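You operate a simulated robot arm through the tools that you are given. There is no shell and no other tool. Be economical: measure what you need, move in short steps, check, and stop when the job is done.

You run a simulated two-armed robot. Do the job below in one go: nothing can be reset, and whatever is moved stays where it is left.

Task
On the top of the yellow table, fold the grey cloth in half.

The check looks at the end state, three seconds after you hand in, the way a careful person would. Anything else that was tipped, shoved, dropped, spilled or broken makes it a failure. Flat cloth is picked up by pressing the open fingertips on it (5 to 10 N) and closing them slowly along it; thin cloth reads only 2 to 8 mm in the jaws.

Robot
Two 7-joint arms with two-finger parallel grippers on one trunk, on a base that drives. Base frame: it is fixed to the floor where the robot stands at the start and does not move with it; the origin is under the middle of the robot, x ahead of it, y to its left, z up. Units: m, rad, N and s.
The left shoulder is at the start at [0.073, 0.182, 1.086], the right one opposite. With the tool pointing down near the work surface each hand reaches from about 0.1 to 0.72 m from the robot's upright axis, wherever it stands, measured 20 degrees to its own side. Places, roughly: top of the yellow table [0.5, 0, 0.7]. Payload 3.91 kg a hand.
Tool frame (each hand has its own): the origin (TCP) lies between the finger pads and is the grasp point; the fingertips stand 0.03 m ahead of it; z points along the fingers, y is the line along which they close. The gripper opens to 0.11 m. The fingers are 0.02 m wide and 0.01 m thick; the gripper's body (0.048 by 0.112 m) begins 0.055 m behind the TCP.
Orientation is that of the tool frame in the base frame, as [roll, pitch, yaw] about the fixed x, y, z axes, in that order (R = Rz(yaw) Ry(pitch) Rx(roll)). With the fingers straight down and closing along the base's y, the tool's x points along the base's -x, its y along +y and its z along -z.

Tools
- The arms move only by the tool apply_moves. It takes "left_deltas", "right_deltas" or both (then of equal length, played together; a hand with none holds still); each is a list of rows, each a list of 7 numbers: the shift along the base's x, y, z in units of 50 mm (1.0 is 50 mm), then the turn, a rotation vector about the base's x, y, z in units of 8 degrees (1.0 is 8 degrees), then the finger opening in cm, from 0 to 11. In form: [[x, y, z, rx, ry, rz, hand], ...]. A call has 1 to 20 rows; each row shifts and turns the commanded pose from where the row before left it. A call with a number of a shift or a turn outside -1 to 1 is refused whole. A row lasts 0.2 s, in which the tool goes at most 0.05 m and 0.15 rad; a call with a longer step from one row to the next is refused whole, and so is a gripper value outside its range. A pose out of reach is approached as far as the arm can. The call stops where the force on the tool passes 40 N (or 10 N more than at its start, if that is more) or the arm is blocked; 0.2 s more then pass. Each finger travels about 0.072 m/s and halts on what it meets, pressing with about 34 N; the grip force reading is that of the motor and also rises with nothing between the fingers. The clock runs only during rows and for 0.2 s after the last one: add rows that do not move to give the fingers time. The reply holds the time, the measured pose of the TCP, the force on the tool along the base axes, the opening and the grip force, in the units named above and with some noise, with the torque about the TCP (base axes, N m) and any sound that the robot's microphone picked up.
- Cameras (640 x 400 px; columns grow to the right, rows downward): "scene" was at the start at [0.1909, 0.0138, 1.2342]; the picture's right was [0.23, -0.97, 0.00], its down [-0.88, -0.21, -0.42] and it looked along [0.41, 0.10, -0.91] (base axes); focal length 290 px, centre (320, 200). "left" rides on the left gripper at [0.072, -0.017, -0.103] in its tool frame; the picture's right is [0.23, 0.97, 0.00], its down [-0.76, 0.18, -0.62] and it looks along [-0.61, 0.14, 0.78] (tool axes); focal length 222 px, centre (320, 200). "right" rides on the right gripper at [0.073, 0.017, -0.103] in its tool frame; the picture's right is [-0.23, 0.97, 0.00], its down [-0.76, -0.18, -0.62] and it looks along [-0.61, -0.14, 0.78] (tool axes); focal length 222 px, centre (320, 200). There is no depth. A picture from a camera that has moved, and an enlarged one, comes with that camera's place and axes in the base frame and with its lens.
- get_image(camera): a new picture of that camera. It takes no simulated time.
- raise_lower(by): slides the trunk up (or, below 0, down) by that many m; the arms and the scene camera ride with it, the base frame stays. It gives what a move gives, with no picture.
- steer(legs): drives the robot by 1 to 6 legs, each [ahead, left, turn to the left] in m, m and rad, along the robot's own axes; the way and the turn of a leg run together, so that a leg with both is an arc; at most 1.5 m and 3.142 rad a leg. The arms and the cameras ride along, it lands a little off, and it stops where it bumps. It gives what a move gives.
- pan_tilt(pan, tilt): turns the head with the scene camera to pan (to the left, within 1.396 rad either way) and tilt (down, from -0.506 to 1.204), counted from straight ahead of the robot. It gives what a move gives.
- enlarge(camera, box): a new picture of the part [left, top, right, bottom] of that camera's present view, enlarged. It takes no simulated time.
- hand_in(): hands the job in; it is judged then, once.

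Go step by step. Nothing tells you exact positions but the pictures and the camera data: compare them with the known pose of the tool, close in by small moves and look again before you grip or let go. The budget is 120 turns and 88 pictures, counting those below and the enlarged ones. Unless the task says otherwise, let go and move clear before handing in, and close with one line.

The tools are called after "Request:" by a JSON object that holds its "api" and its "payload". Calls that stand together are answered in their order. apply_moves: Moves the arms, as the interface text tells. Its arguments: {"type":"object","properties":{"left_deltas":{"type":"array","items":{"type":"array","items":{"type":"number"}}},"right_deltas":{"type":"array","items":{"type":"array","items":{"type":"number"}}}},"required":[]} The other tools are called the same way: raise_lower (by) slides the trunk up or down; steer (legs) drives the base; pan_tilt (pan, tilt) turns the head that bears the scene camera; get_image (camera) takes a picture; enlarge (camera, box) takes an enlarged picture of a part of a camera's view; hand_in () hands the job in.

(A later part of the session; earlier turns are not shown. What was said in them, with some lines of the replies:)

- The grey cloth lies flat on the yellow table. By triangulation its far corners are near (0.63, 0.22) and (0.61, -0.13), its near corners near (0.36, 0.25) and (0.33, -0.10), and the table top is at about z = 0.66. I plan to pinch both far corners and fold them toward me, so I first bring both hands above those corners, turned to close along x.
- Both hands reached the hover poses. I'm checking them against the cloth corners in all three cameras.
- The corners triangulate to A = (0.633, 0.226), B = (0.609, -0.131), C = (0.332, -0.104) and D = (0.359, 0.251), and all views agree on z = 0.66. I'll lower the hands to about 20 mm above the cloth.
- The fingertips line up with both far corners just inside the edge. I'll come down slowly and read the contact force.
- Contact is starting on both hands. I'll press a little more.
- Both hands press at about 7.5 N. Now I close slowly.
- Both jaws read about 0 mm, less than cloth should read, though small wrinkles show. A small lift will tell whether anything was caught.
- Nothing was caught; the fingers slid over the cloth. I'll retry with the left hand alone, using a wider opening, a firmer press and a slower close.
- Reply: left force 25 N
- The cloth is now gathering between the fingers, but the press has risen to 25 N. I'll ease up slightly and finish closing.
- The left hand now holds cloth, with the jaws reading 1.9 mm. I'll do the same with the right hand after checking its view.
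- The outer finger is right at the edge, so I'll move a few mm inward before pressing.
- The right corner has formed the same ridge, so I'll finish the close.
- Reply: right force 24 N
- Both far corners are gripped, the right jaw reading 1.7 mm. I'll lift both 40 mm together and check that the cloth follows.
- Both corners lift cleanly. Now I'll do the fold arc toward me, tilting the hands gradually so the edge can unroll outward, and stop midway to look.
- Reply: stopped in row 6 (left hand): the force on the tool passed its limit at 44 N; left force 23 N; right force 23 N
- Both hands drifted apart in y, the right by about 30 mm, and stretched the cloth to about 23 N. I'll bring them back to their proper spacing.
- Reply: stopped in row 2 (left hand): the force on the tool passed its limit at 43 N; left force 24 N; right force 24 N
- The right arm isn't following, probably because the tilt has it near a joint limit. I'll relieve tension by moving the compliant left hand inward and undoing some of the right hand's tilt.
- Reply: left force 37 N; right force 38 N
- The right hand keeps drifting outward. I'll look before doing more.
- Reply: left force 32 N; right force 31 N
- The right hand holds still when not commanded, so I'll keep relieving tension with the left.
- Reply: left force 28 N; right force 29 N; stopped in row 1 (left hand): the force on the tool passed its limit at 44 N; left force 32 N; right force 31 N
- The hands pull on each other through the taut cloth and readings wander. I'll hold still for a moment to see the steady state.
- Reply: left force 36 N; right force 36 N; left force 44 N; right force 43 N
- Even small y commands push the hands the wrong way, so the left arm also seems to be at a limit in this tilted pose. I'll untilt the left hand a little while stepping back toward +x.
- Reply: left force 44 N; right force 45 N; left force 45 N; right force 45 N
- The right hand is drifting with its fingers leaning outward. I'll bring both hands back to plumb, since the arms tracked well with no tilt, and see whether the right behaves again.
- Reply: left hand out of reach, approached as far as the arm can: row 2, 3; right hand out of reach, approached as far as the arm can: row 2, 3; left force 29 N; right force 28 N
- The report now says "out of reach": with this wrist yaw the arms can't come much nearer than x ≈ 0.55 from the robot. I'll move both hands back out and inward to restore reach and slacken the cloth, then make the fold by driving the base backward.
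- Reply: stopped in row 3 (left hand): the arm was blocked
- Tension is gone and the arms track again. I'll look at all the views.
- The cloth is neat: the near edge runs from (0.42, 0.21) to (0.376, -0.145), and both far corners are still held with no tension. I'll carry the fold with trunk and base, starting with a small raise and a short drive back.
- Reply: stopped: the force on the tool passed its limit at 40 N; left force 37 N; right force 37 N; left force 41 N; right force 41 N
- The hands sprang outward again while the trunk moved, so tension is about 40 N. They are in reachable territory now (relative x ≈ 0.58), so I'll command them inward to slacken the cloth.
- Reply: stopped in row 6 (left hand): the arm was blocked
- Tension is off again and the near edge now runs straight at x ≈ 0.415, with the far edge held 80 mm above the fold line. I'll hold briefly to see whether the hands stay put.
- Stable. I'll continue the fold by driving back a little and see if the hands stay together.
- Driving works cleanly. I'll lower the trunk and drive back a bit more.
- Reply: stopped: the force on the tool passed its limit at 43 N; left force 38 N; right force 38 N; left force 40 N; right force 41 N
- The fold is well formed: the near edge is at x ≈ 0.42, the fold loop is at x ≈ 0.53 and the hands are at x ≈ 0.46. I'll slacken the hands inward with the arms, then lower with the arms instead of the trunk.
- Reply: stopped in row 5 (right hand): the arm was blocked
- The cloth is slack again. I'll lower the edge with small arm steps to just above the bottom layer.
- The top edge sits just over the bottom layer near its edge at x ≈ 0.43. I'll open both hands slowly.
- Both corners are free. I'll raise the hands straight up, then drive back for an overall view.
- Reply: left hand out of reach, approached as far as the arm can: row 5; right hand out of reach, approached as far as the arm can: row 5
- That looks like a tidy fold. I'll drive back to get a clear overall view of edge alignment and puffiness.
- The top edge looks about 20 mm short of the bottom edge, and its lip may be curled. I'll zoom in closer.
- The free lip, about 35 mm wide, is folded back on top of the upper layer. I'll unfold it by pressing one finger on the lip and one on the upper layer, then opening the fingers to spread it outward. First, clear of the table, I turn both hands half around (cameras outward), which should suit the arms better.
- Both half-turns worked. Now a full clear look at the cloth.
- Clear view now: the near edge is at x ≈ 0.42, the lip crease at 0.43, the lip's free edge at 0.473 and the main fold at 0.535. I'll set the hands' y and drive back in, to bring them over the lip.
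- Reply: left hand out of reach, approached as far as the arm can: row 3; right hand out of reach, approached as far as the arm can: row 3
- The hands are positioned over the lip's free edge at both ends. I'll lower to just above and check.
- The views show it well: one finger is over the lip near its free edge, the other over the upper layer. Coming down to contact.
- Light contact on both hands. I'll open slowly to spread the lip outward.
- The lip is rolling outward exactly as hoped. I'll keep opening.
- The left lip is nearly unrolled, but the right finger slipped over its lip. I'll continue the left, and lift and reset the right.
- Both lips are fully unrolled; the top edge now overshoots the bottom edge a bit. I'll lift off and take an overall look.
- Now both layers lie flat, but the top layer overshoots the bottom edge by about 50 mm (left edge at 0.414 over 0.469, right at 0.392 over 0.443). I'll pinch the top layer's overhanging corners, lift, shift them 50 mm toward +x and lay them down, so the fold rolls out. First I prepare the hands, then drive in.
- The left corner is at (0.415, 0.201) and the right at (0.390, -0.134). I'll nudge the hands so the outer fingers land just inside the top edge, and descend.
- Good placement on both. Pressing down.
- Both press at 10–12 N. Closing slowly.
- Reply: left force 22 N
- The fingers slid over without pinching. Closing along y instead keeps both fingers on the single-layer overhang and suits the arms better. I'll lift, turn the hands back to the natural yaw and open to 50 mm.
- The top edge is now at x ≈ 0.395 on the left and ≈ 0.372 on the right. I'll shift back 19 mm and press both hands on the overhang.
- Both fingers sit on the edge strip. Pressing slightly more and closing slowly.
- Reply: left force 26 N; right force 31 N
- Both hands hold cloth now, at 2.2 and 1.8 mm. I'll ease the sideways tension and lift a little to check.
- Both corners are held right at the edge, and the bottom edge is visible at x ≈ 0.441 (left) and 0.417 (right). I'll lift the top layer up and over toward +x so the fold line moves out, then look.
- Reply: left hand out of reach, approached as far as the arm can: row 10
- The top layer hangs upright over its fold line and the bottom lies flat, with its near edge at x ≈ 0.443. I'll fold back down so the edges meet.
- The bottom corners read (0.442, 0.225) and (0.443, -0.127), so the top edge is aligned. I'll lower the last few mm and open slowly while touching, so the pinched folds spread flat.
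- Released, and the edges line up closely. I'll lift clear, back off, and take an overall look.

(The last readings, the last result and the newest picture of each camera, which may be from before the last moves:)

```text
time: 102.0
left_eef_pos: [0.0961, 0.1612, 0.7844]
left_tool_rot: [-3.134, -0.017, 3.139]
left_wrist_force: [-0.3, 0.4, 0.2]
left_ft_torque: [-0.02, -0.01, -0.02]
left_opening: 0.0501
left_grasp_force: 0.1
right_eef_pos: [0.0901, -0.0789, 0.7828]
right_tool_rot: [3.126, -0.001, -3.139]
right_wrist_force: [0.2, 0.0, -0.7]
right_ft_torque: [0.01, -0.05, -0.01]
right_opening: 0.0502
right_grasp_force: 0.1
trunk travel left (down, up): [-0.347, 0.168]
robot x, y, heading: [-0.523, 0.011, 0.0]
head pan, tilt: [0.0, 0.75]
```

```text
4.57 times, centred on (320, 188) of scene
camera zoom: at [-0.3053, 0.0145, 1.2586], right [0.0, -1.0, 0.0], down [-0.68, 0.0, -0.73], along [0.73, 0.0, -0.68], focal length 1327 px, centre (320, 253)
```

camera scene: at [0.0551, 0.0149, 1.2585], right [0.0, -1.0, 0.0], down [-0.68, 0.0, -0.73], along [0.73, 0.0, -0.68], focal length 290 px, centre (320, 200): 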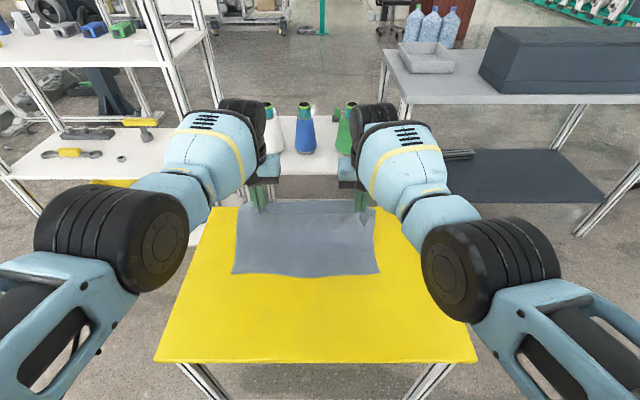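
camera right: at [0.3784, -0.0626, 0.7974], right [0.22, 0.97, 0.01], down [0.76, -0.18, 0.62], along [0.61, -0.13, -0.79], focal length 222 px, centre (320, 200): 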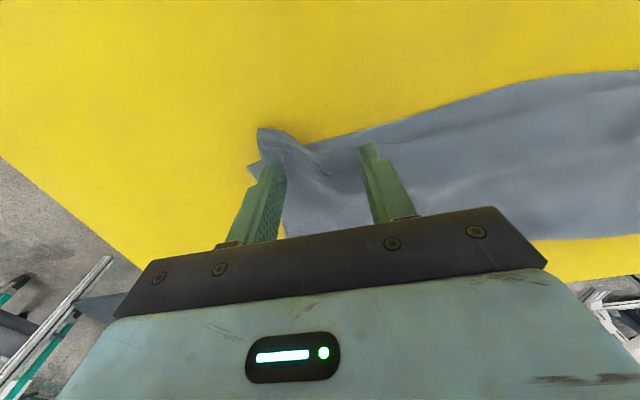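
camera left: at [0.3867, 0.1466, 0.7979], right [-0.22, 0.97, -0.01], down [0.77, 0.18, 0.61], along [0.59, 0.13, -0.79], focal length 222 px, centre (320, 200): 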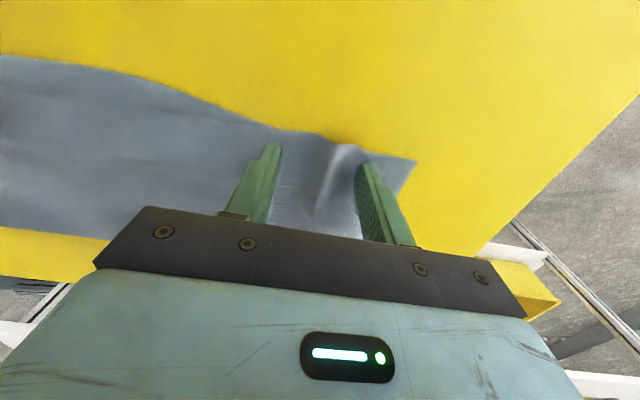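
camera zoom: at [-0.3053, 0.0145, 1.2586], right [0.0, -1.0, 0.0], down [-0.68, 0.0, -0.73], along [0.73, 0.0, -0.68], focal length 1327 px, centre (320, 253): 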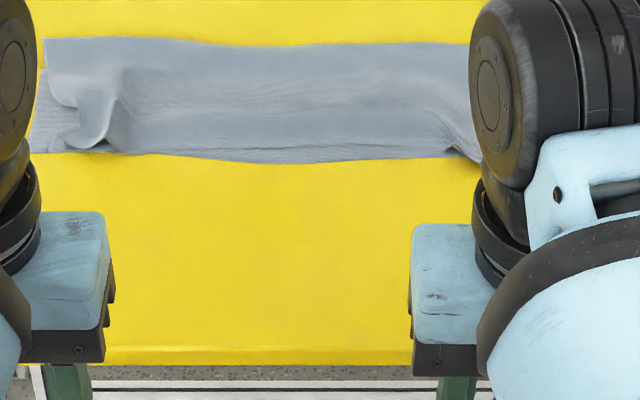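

The fold proportions are now right; only the left end of the top layer has a wrinkled corner. I'll move the hands aside and zoom in.

Request:
{"api": "apply_moves", "payload": {"left_deltas": [[0, 0.8, 0, 0, 0, 0, 5], [0, 0.8, 0, 0, 0, 0, 5], [0, 0.6, 0, 0, 0, 0, 5]], "right_deltas": [[0, -0.8, 0, 0, 0, 0, 5], [0, -0.8, 0, 0, 0, 0, 5], [0, -0.8, 0, 0, 0, 0, 5]]}}

Request:
{"api": "enlarge", "payload": {"camera": "scene", "box": [250, 145, 380, 226]}}

```text
time: 102.8
left_eef_pos: [0.0966, 0.2708, 0.785]
left_tool_rot: [-3.133, -0.019, 3.139]
left_wrist_force: [-0.6, -0.7, -0.4]
left_ft_torque: [0.01, 0.0, 0.01]
left_opening: 0.0502
left_grasp_force: 0.1
right_eef_pos: [0.0906, -0.2003, 0.7818]
right_tool_rot: [3.13, -0.002, -3.137]
right_wrist_force: [0.1, -1.0, -0.6]
right_ft_torque: [0.04, -0.04, -0.01]
right_opening: 0.0501
right_grasp_force: 0.1
trunk travel left (down, up): [-0.347, 0.168]
robot x, y, heading: [-0.5189, 0.0196, -0.002]
head pan, tilt: [0.0, 0.75]
```

```text
4.92 times, centred on (315, 186) of scene
camera zoom: at [-0.3046, 0.0139, 1.2584], right [0.0, -1.0, 0.0], down [-0.68, 0.0, -0.73], along [0.73, 0.0, -0.68], focal length 1429 px, centre (345, 271)
```

zoom: 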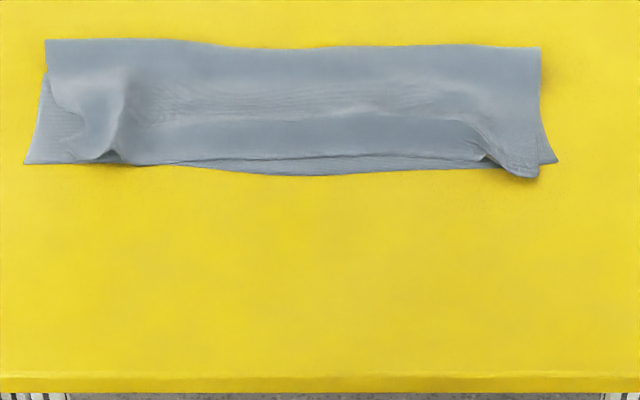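

Request:
{"api": "enlarge", "payload": {"camera": "scene", "box": [250, 148, 290, 184]}}

```text
11.11 times, centred on (270, 166) of scene
camera zoom: at [-0.3046, 0.0139, 1.2584], right [0.0, -1.0, 0.0], down [-0.68, 0.0, -0.73], along [0.73, 0.0, -0.68], focal length 3225 px, centre (876, 578)
```

zoom: 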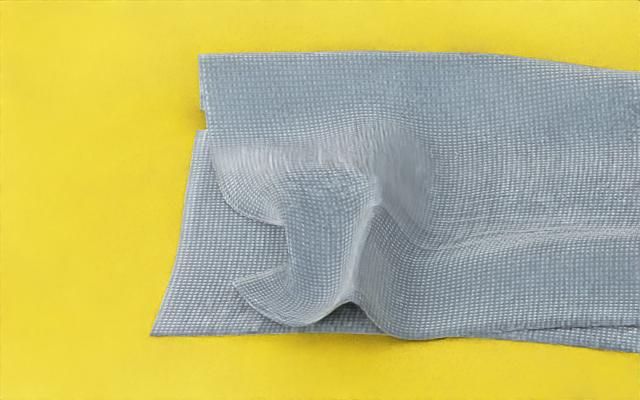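

The left end only has leftover pinch ridge, with its corner about 20 mm inside the bottom corner; the right end has a smaller ridge. I'll flatten each by straddling the ridge and opening the fingers, so the outer finger pulls the corner out. First, position the hands.

Request:
{"api": "apply_moves", "payload": {"left_deltas": [[0.02, -0.7, 0, 0, 0, 0, 4], [0.02, -0.7, 0, 0, 0, 0, 4], [0.02, -0.66, 0, 0, 0, 0, 4]], "right_deltas": [[-0.1, 0.8, 0, 0, 0, 0, 3.5], [-0.1, 0.8, 0, 0, 0, 0, 3.5], [-0.1, 0.74, 0, 0, 0, 0, 3.5]]}}

Request:
{"api": "steer", "payload": {"legs": [[0.365, 0, 0]]}}

```text
time: 103.6
left_eef_pos: [0.1, 0.1675, 0.7837]
left_tool_rot: [-3.134, -0.018, 3.14]
left_wrist_force: [0.2, 0.6, 0.8]
left_ft_torque: [0.0, 0.01, 0.02]
left_opening: 0.0401
left_grasp_force: 0.0
right_eef_pos: [0.077, -0.091, 0.7827]
right_tool_rot: [3.135, 0.0, 3.132]
right_wrist_force: [0.6, 0.2, 0.1]
right_ft_torque: [0.01, 0.0, -0.04]
right_opening: 0.0351
right_grasp_force: 0.0
trunk travel left (down, up): [-0.347, 0.168]
robot x, y, heading: [-0.5178, 0.0138, 0.003]
head pan, tilt: [0.0, 0.75]
```

```text
time: 106.0
left_eef_pos: [0.4658, 0.1653, 0.7829]
left_tool_rot: [-3.133, -0.019, 3.137]
left_wrist_force: [0.5, 0.6, 0.0]
left_ft_torque: [-0.01, 0.04, -0.02]
left_opening: 0.0401
left_grasp_force: 0.1
right_eef_pos: [0.4426, -0.0922, 0.7815]
right_tool_rot: [3.136, -0.002, 3.133]
right_wrist_force: [-0.7, 0.6, 0.6]
right_ft_torque: [-0.01, 0.01, -0.01]
right_opening: 0.0351
right_grasp_force: 0.2
trunk travel left (down, up): [-0.347, 0.168]
robot x, y, heading: [-0.1567, 0.0151, -0.002]
head pan, tilt: [0.0, 0.75]
```

Request:
{"api": "apply_moves", "payload": {"left_deltas": [[0, 0.05, -0.4, 0, 0, 0, 4], [0, 0, -0.4, 0, 0, 0, 4], [0, 0, -0.4, 0, 0, 0, 4], [0, 0, -0.3, 0, 0, 0, 4]], "right_deltas": [[0, 0.18, -0.4, 0, 0, 0, 3.5], [0, 0, -0.4, 0, 0, 0, 3.5], [0, 0, -0.4, 0, 0, 0, 3.5], [0, 0, -0.3, 0, 0, 0, 3.5]]}}

Request:
{"api": "enlarge", "payload": {"camera": "left", "box": [200, 80, 440, 230]}}

Request:
{"api": "enlarge", "payload": {"camera": "right", "box": [200, 80, 440, 230]}}

```text
time: 107.0
left_eef_pos: [0.4659, 0.1678, 0.7087]
left_tool_rot: [-3.131, -0.018, 3.137]
left_wrist_force: [0.4, -0.2, -0.2]
left_ft_torque: [0.01, -0.01, 0.02]
left_opening: 0.0399
left_grasp_force: 0.0
right_eef_pos: [0.442, -0.0819, 0.7057]
right_tool_rot: [3.139, -0.004, 3.134]
right_wrist_force: [0.4, -0.9, 0.2]
right_ft_torque: [0.02, -0.04, 0.03]
right_opening: 0.0348
right_grasp_force: 0.0
trunk travel left (down, up): [-0.347, 0.168]
robot x, y, heading: [-0.1531, 0.015, -0.002]
head pan, tilt: [0.0, 0.75]
```

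```text
2.67 times, centred on (320, 155) of left
camera zoom: at [0.3968, 0.1514, 0.8119], right [-0.22, 0.98, -0.01], down [0.77, 0.18, 0.61], along [0.59, 0.13, -0.79], focal length 592 px, centre (320, 320)
```

zoom: 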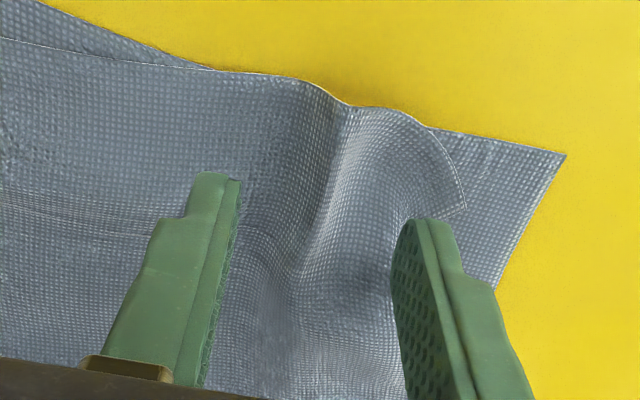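

```text
2.67 times, centred on (320, 155) of right
camera zoom: at [0.3701, -0.0648, 0.8094], right [0.23, 0.97, 0.0], down [0.76, -0.19, 0.62], along [0.6, -0.14, -0.78], focal length 592 px, centre (320, 320)
```

zoom: 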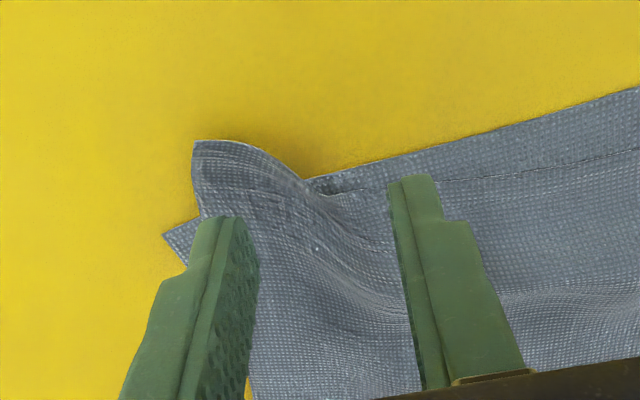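

Finger placement straddles each ridge. I'll shift slightly toward the edge and press lightly.

Request:
{"api": "apply_moves", "payload": {"left_deltas": [[-0.12, -0.05, -0.15, 0, 0, 0, 4], [0, 0, -0.12, 0, 0, 0, 4], [0, 0, -0.08, 0, 0, 0, 4], [0, 0, 0, 0, 0, 0, 4]], "right_deltas": [[-0.14, 0, -0.15, 0, 0, 0, 3.5], [0, 0, -0.1, 0, 0, 0, 3.5], [0, 0, -0.05, 0, 0, 0, 3.5], [0, 0, 0, 0, 0, 0, 3.5]]}}

```text
time: 108.0
left_eef_pos: [0.4603, 0.165, 0.6921]
left_tool_rot: [-3.132, -0.016, 3.135]
left_wrist_force: [0.5, 2.0, 7.0]
left_ft_torque: [0.19, -0.08, -0.05]
left_opening: 0.0405
left_grasp_force: 0.3
right_eef_pos: [0.4347, -0.0829, 0.6917]
right_tool_rot: [3.137, -0.001, 3.133]
right_wrist_force: [0.3, 0.0, 4.2]
right_ft_torque: [-0.08, -0.05, 0.01]
right_opening: 0.0353
right_grasp_force: 0.1
trunk travel left (down, up): [-0.347, 0.168]
robot x, y, heading: [-0.1539, 0.015, -0.002]
head pan, tilt: [0.0, 0.75]
```

Contact is light on both. I'll open while shifting outward, so the inner fingers hold still and the outer fingers draw the corners out.

Request:
{"api": "apply_moves", "payload": {"left_deltas": [[0, 0.03, 0, 0, 0, 0, 4.3], [0, 0.03, 0, 0, 0, 0, 4.6], [0, 0.03, 0, 0, 0, 0, 4.9], [0, 0.03, 0, 0, 0, 0, 5.2], [0, 0.03, 0, 0, 0, 0, 5.5], [0, 0.03, 0, 0, 0, 0, 5.8], [0, 0.03, 0, 0, 0, 0, 6.1], [0, 0.03, 0, 0, 0, 0, 6.4], [0, 0, 0, 0, 0, 0, 6.4]], "right_deltas": [[0, -0.03, 0, 0, 0, 0, 3.8], [0, -0.03, 0, 0, 0, 0, 4.1], [0, -0.03, 0, 0, 0, 0, 4.4], [0, -0.03, 0, 0, 0, 0, 4.7], [0, -0.03, 0, 0, 0, 0, 5.0], [0, 0, 0, 0, 0, 0, 5.0], [0, 0, 0, 0, 0, 0, 5.0], [0, 0, 0, 0, 0, 0, 5.0], [0, 0, 0, 0, 0, 0, 5.0]]}}

Request:
{"api": "enlarge", "payload": {"camera": "left", "box": [200, 80, 440, 230]}}

Request:
{"api": "enlarge", "payload": {"camera": "right", "box": [200, 80, 440, 230]}}

```text
time: 110.0
left_eef_pos: [0.4593, 0.1771, 0.6924]
left_tool_rot: [-3.131, -0.016, 3.135]
left_wrist_force: [-0.6, -7.0, 12.9]
left_ft_torque: [0.21, -0.13, -0.05]
left_opening: 0.0606
left_grasp_force: 0.0
right_eef_pos: [0.4346, -0.0901, 0.6909]
right_tool_rot: [3.136, -0.003, 3.132]
right_wrist_force: [-0.7, 3.3, 5.3]
right_ft_torque: [0.04, -0.05, 0.06]
right_opening: 0.0487
right_grasp_force: 0.1
trunk travel left (down, up): [-0.347, 0.168]
robot x, y, heading: [-0.1566, 0.0143, 0.002]
head pan, tilt: [0.0, 0.75]
```

```text
2.67 times, centred on (320, 155) of left
camera zoom: at [0.3896, 0.1602, 0.7962], right [-0.22, 0.98, -0.01], down [0.77, 0.18, 0.61], along [0.6, 0.13, -0.79], focal length 592 px, centre (320, 320)
```

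zoom: 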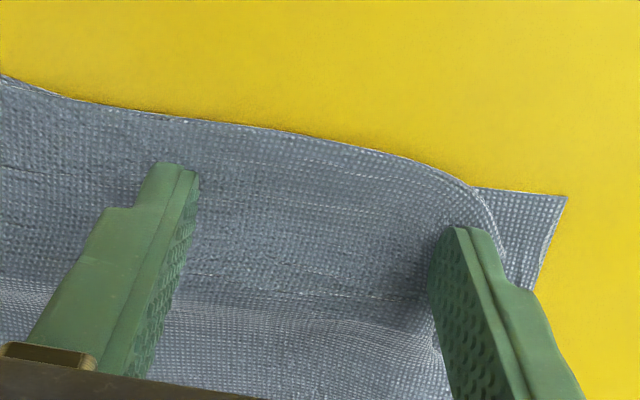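

```text
2.67 times, centred on (320, 155) of right
camera zoom: at [0.3621, -0.0738, 0.7959], right [0.24, 0.97, 0.01], down [0.76, -0.19, 0.62], along [0.6, -0.14, -0.78], focal length 592 px, centre (320, 320)
```

zoom: 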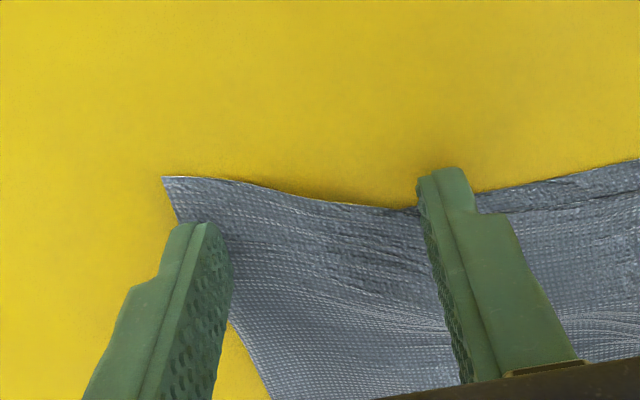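

Both ridges are flattened and the corners line up. I'll lift straight up, back away and do a final check.

Request:
{"api": "apply_moves", "payload": {"left_deltas": [[0, 0, 0.2, 0, 0, 0, 6.4], [0, 0, 0.4, 0, 0, 0, 6.4], [0, 0, 0.6, 0, 0, 0, 6.4], [0, 0, 0.6, 0, 0, 0, 6.4], [0, 0.6, 0, 0, 0, 0, 6.4], [0, 0.8, 0, 0, 0, 0, 6.4], [0, 0.6, 0, 0, 0, 0, 6.4]], "right_deltas": [[0, 0, 0.2, 0, 0, 0, 5], [0, 0, 0.4, 0, 0, 0, 5], [0, 0, 0.6, 0, 0, 0, 5], [0, 0, 0.6, 0, 0, 0, 5], [0, -0.7, 0, 0, 0, 0, 5], [0, -0.9, 0, 0, 0, 0, 5], [0, -0.7, 0, 0, 0, 0, 5]]}}

Request:
{"api": "steer", "payload": {"legs": [[-0.36, 0, 0]]}}

Request:
{"api": "enlarge", "payload": {"camera": "scene", "box": [250, 145, 380, 226]}}

```text
time: 111.6
left_eef_pos: [0.4597, 0.2761, 0.7798]
left_tool_rot: [-3.132, -0.016, 3.134]
left_wrist_force: [-0.4, 0.0, 0.3]
left_ft_torque: [0.02, -0.01, -0.01]
left_opening: 0.0641
left_grasp_force: 0.1
right_eef_pos: [0.4339, -0.2034, 0.7805]
right_tool_rot: [3.135, -0.001, 3.135]
right_wrist_force: [0.0, -0.5, -0.3]
right_ft_torque: [0.01, -0.01, 0.0]
right_opening: 0.0501
right_grasp_force: 0.1
trunk travel left (down, up): [-0.347, 0.168]
robot x, y, heading: [-0.1531, 0.0165, -0.001]
head pan, tilt: [0.0, 0.75]
```

```text
time: 113.9
left_eef_pos: [0.1046, 0.2763, 0.7809]
left_tool_rot: [-3.133, -0.017, 3.132]
left_wrist_force: [-0.3, 0.1, 0.0]
left_ft_torque: [0.0, 0.02, -0.02]
left_opening: 0.0641
left_grasp_force: 0.2
right_eef_pos: [0.0771, -0.2059, 0.782]
right_tool_rot: [3.136, -0.002, 3.131]
right_wrist_force: [0.1, -0.4, 0.4]
right_ft_torque: [0.02, -0.01, 0.0]
right_opening: 0.0502
right_grasp_force: 0.0
trunk travel left (down, up): [-0.347, 0.168]
robot x, y, heading: [-0.5129, 0.0155, -0.004]
head pan, tilt: [0.0, 0.75]
```

```text
4.92 times, centred on (315, 186) of scene
camera zoom: at [-0.2958, 0.0143, 1.2586], right [0.0, -1.0, 0.0], down [-0.68, 0.0, -0.73], along [0.73, 0.0, -0.68], focal length 1429 px, centre (345, 271)
```

zoom: 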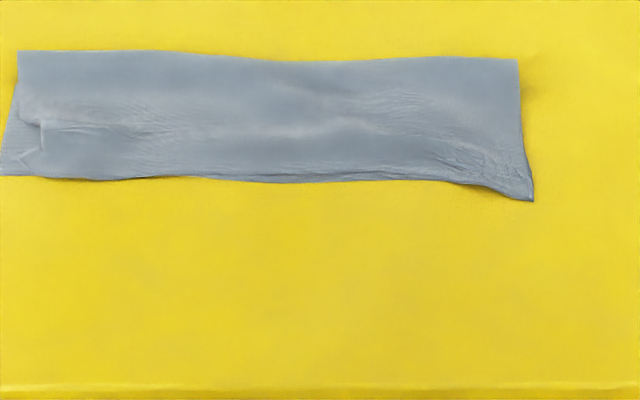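

Request:
{"api": "enlarge", "payload": {"camera": "scene", "box": [245, 148, 295, 188]}}

Request:
{"api": "get_image", "payload": {"camera": "scene"}}

```text
10.00 times, centred on (270, 168) of scene
camera zoom: at [-0.2958, 0.0143, 1.2586], right [0.0, -1.0, 0.0], down [-0.68, 0.0, -0.73], along [0.73, 0.0, -0.68], focal length 2903 px, centre (820, 520)
```

zoom: 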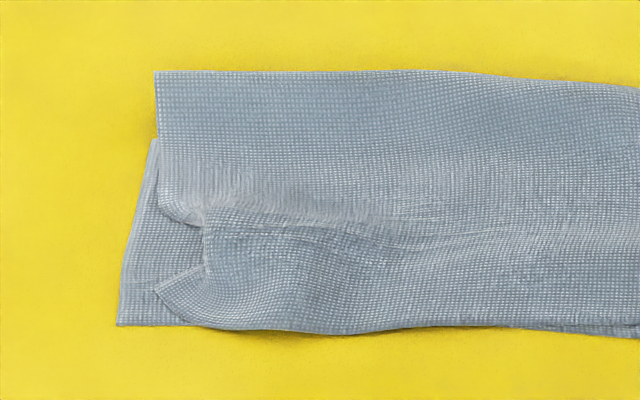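

```text
2 pictures are left
camera scene: at [-0.2958, 0.0143, 1.2586], right [0.0, -1.0, 0.0], down [-0.68, 0.0, -0.73], along [0.73, 0.0, -0.68], focal length 290 px, centre (320, 200)
```

scene: 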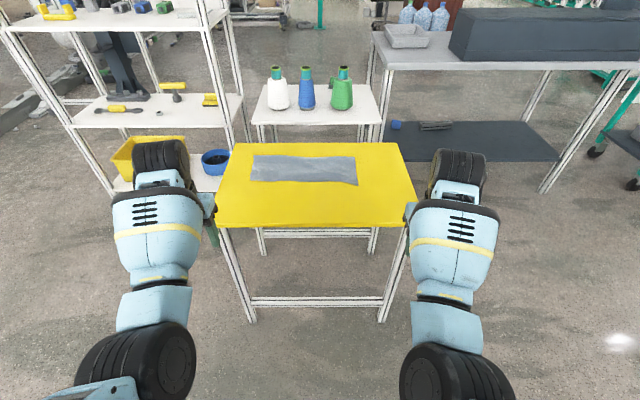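

The cloth lies folded in half on the table with its edges closely matched: the left corner has a small tuck, and the right corner overshoots by about 15 mm. The hands are clear and nothing else was disturbed, so I'm handing in.

Request:
{"api": "hand_in", "payload": {}}

```text
The job is handed in.
```

I folded the grey cloth in half on the yellow table and handed the job in, with a small tuck left at one corner and the opposite corner about 15 mm past the lower edge.
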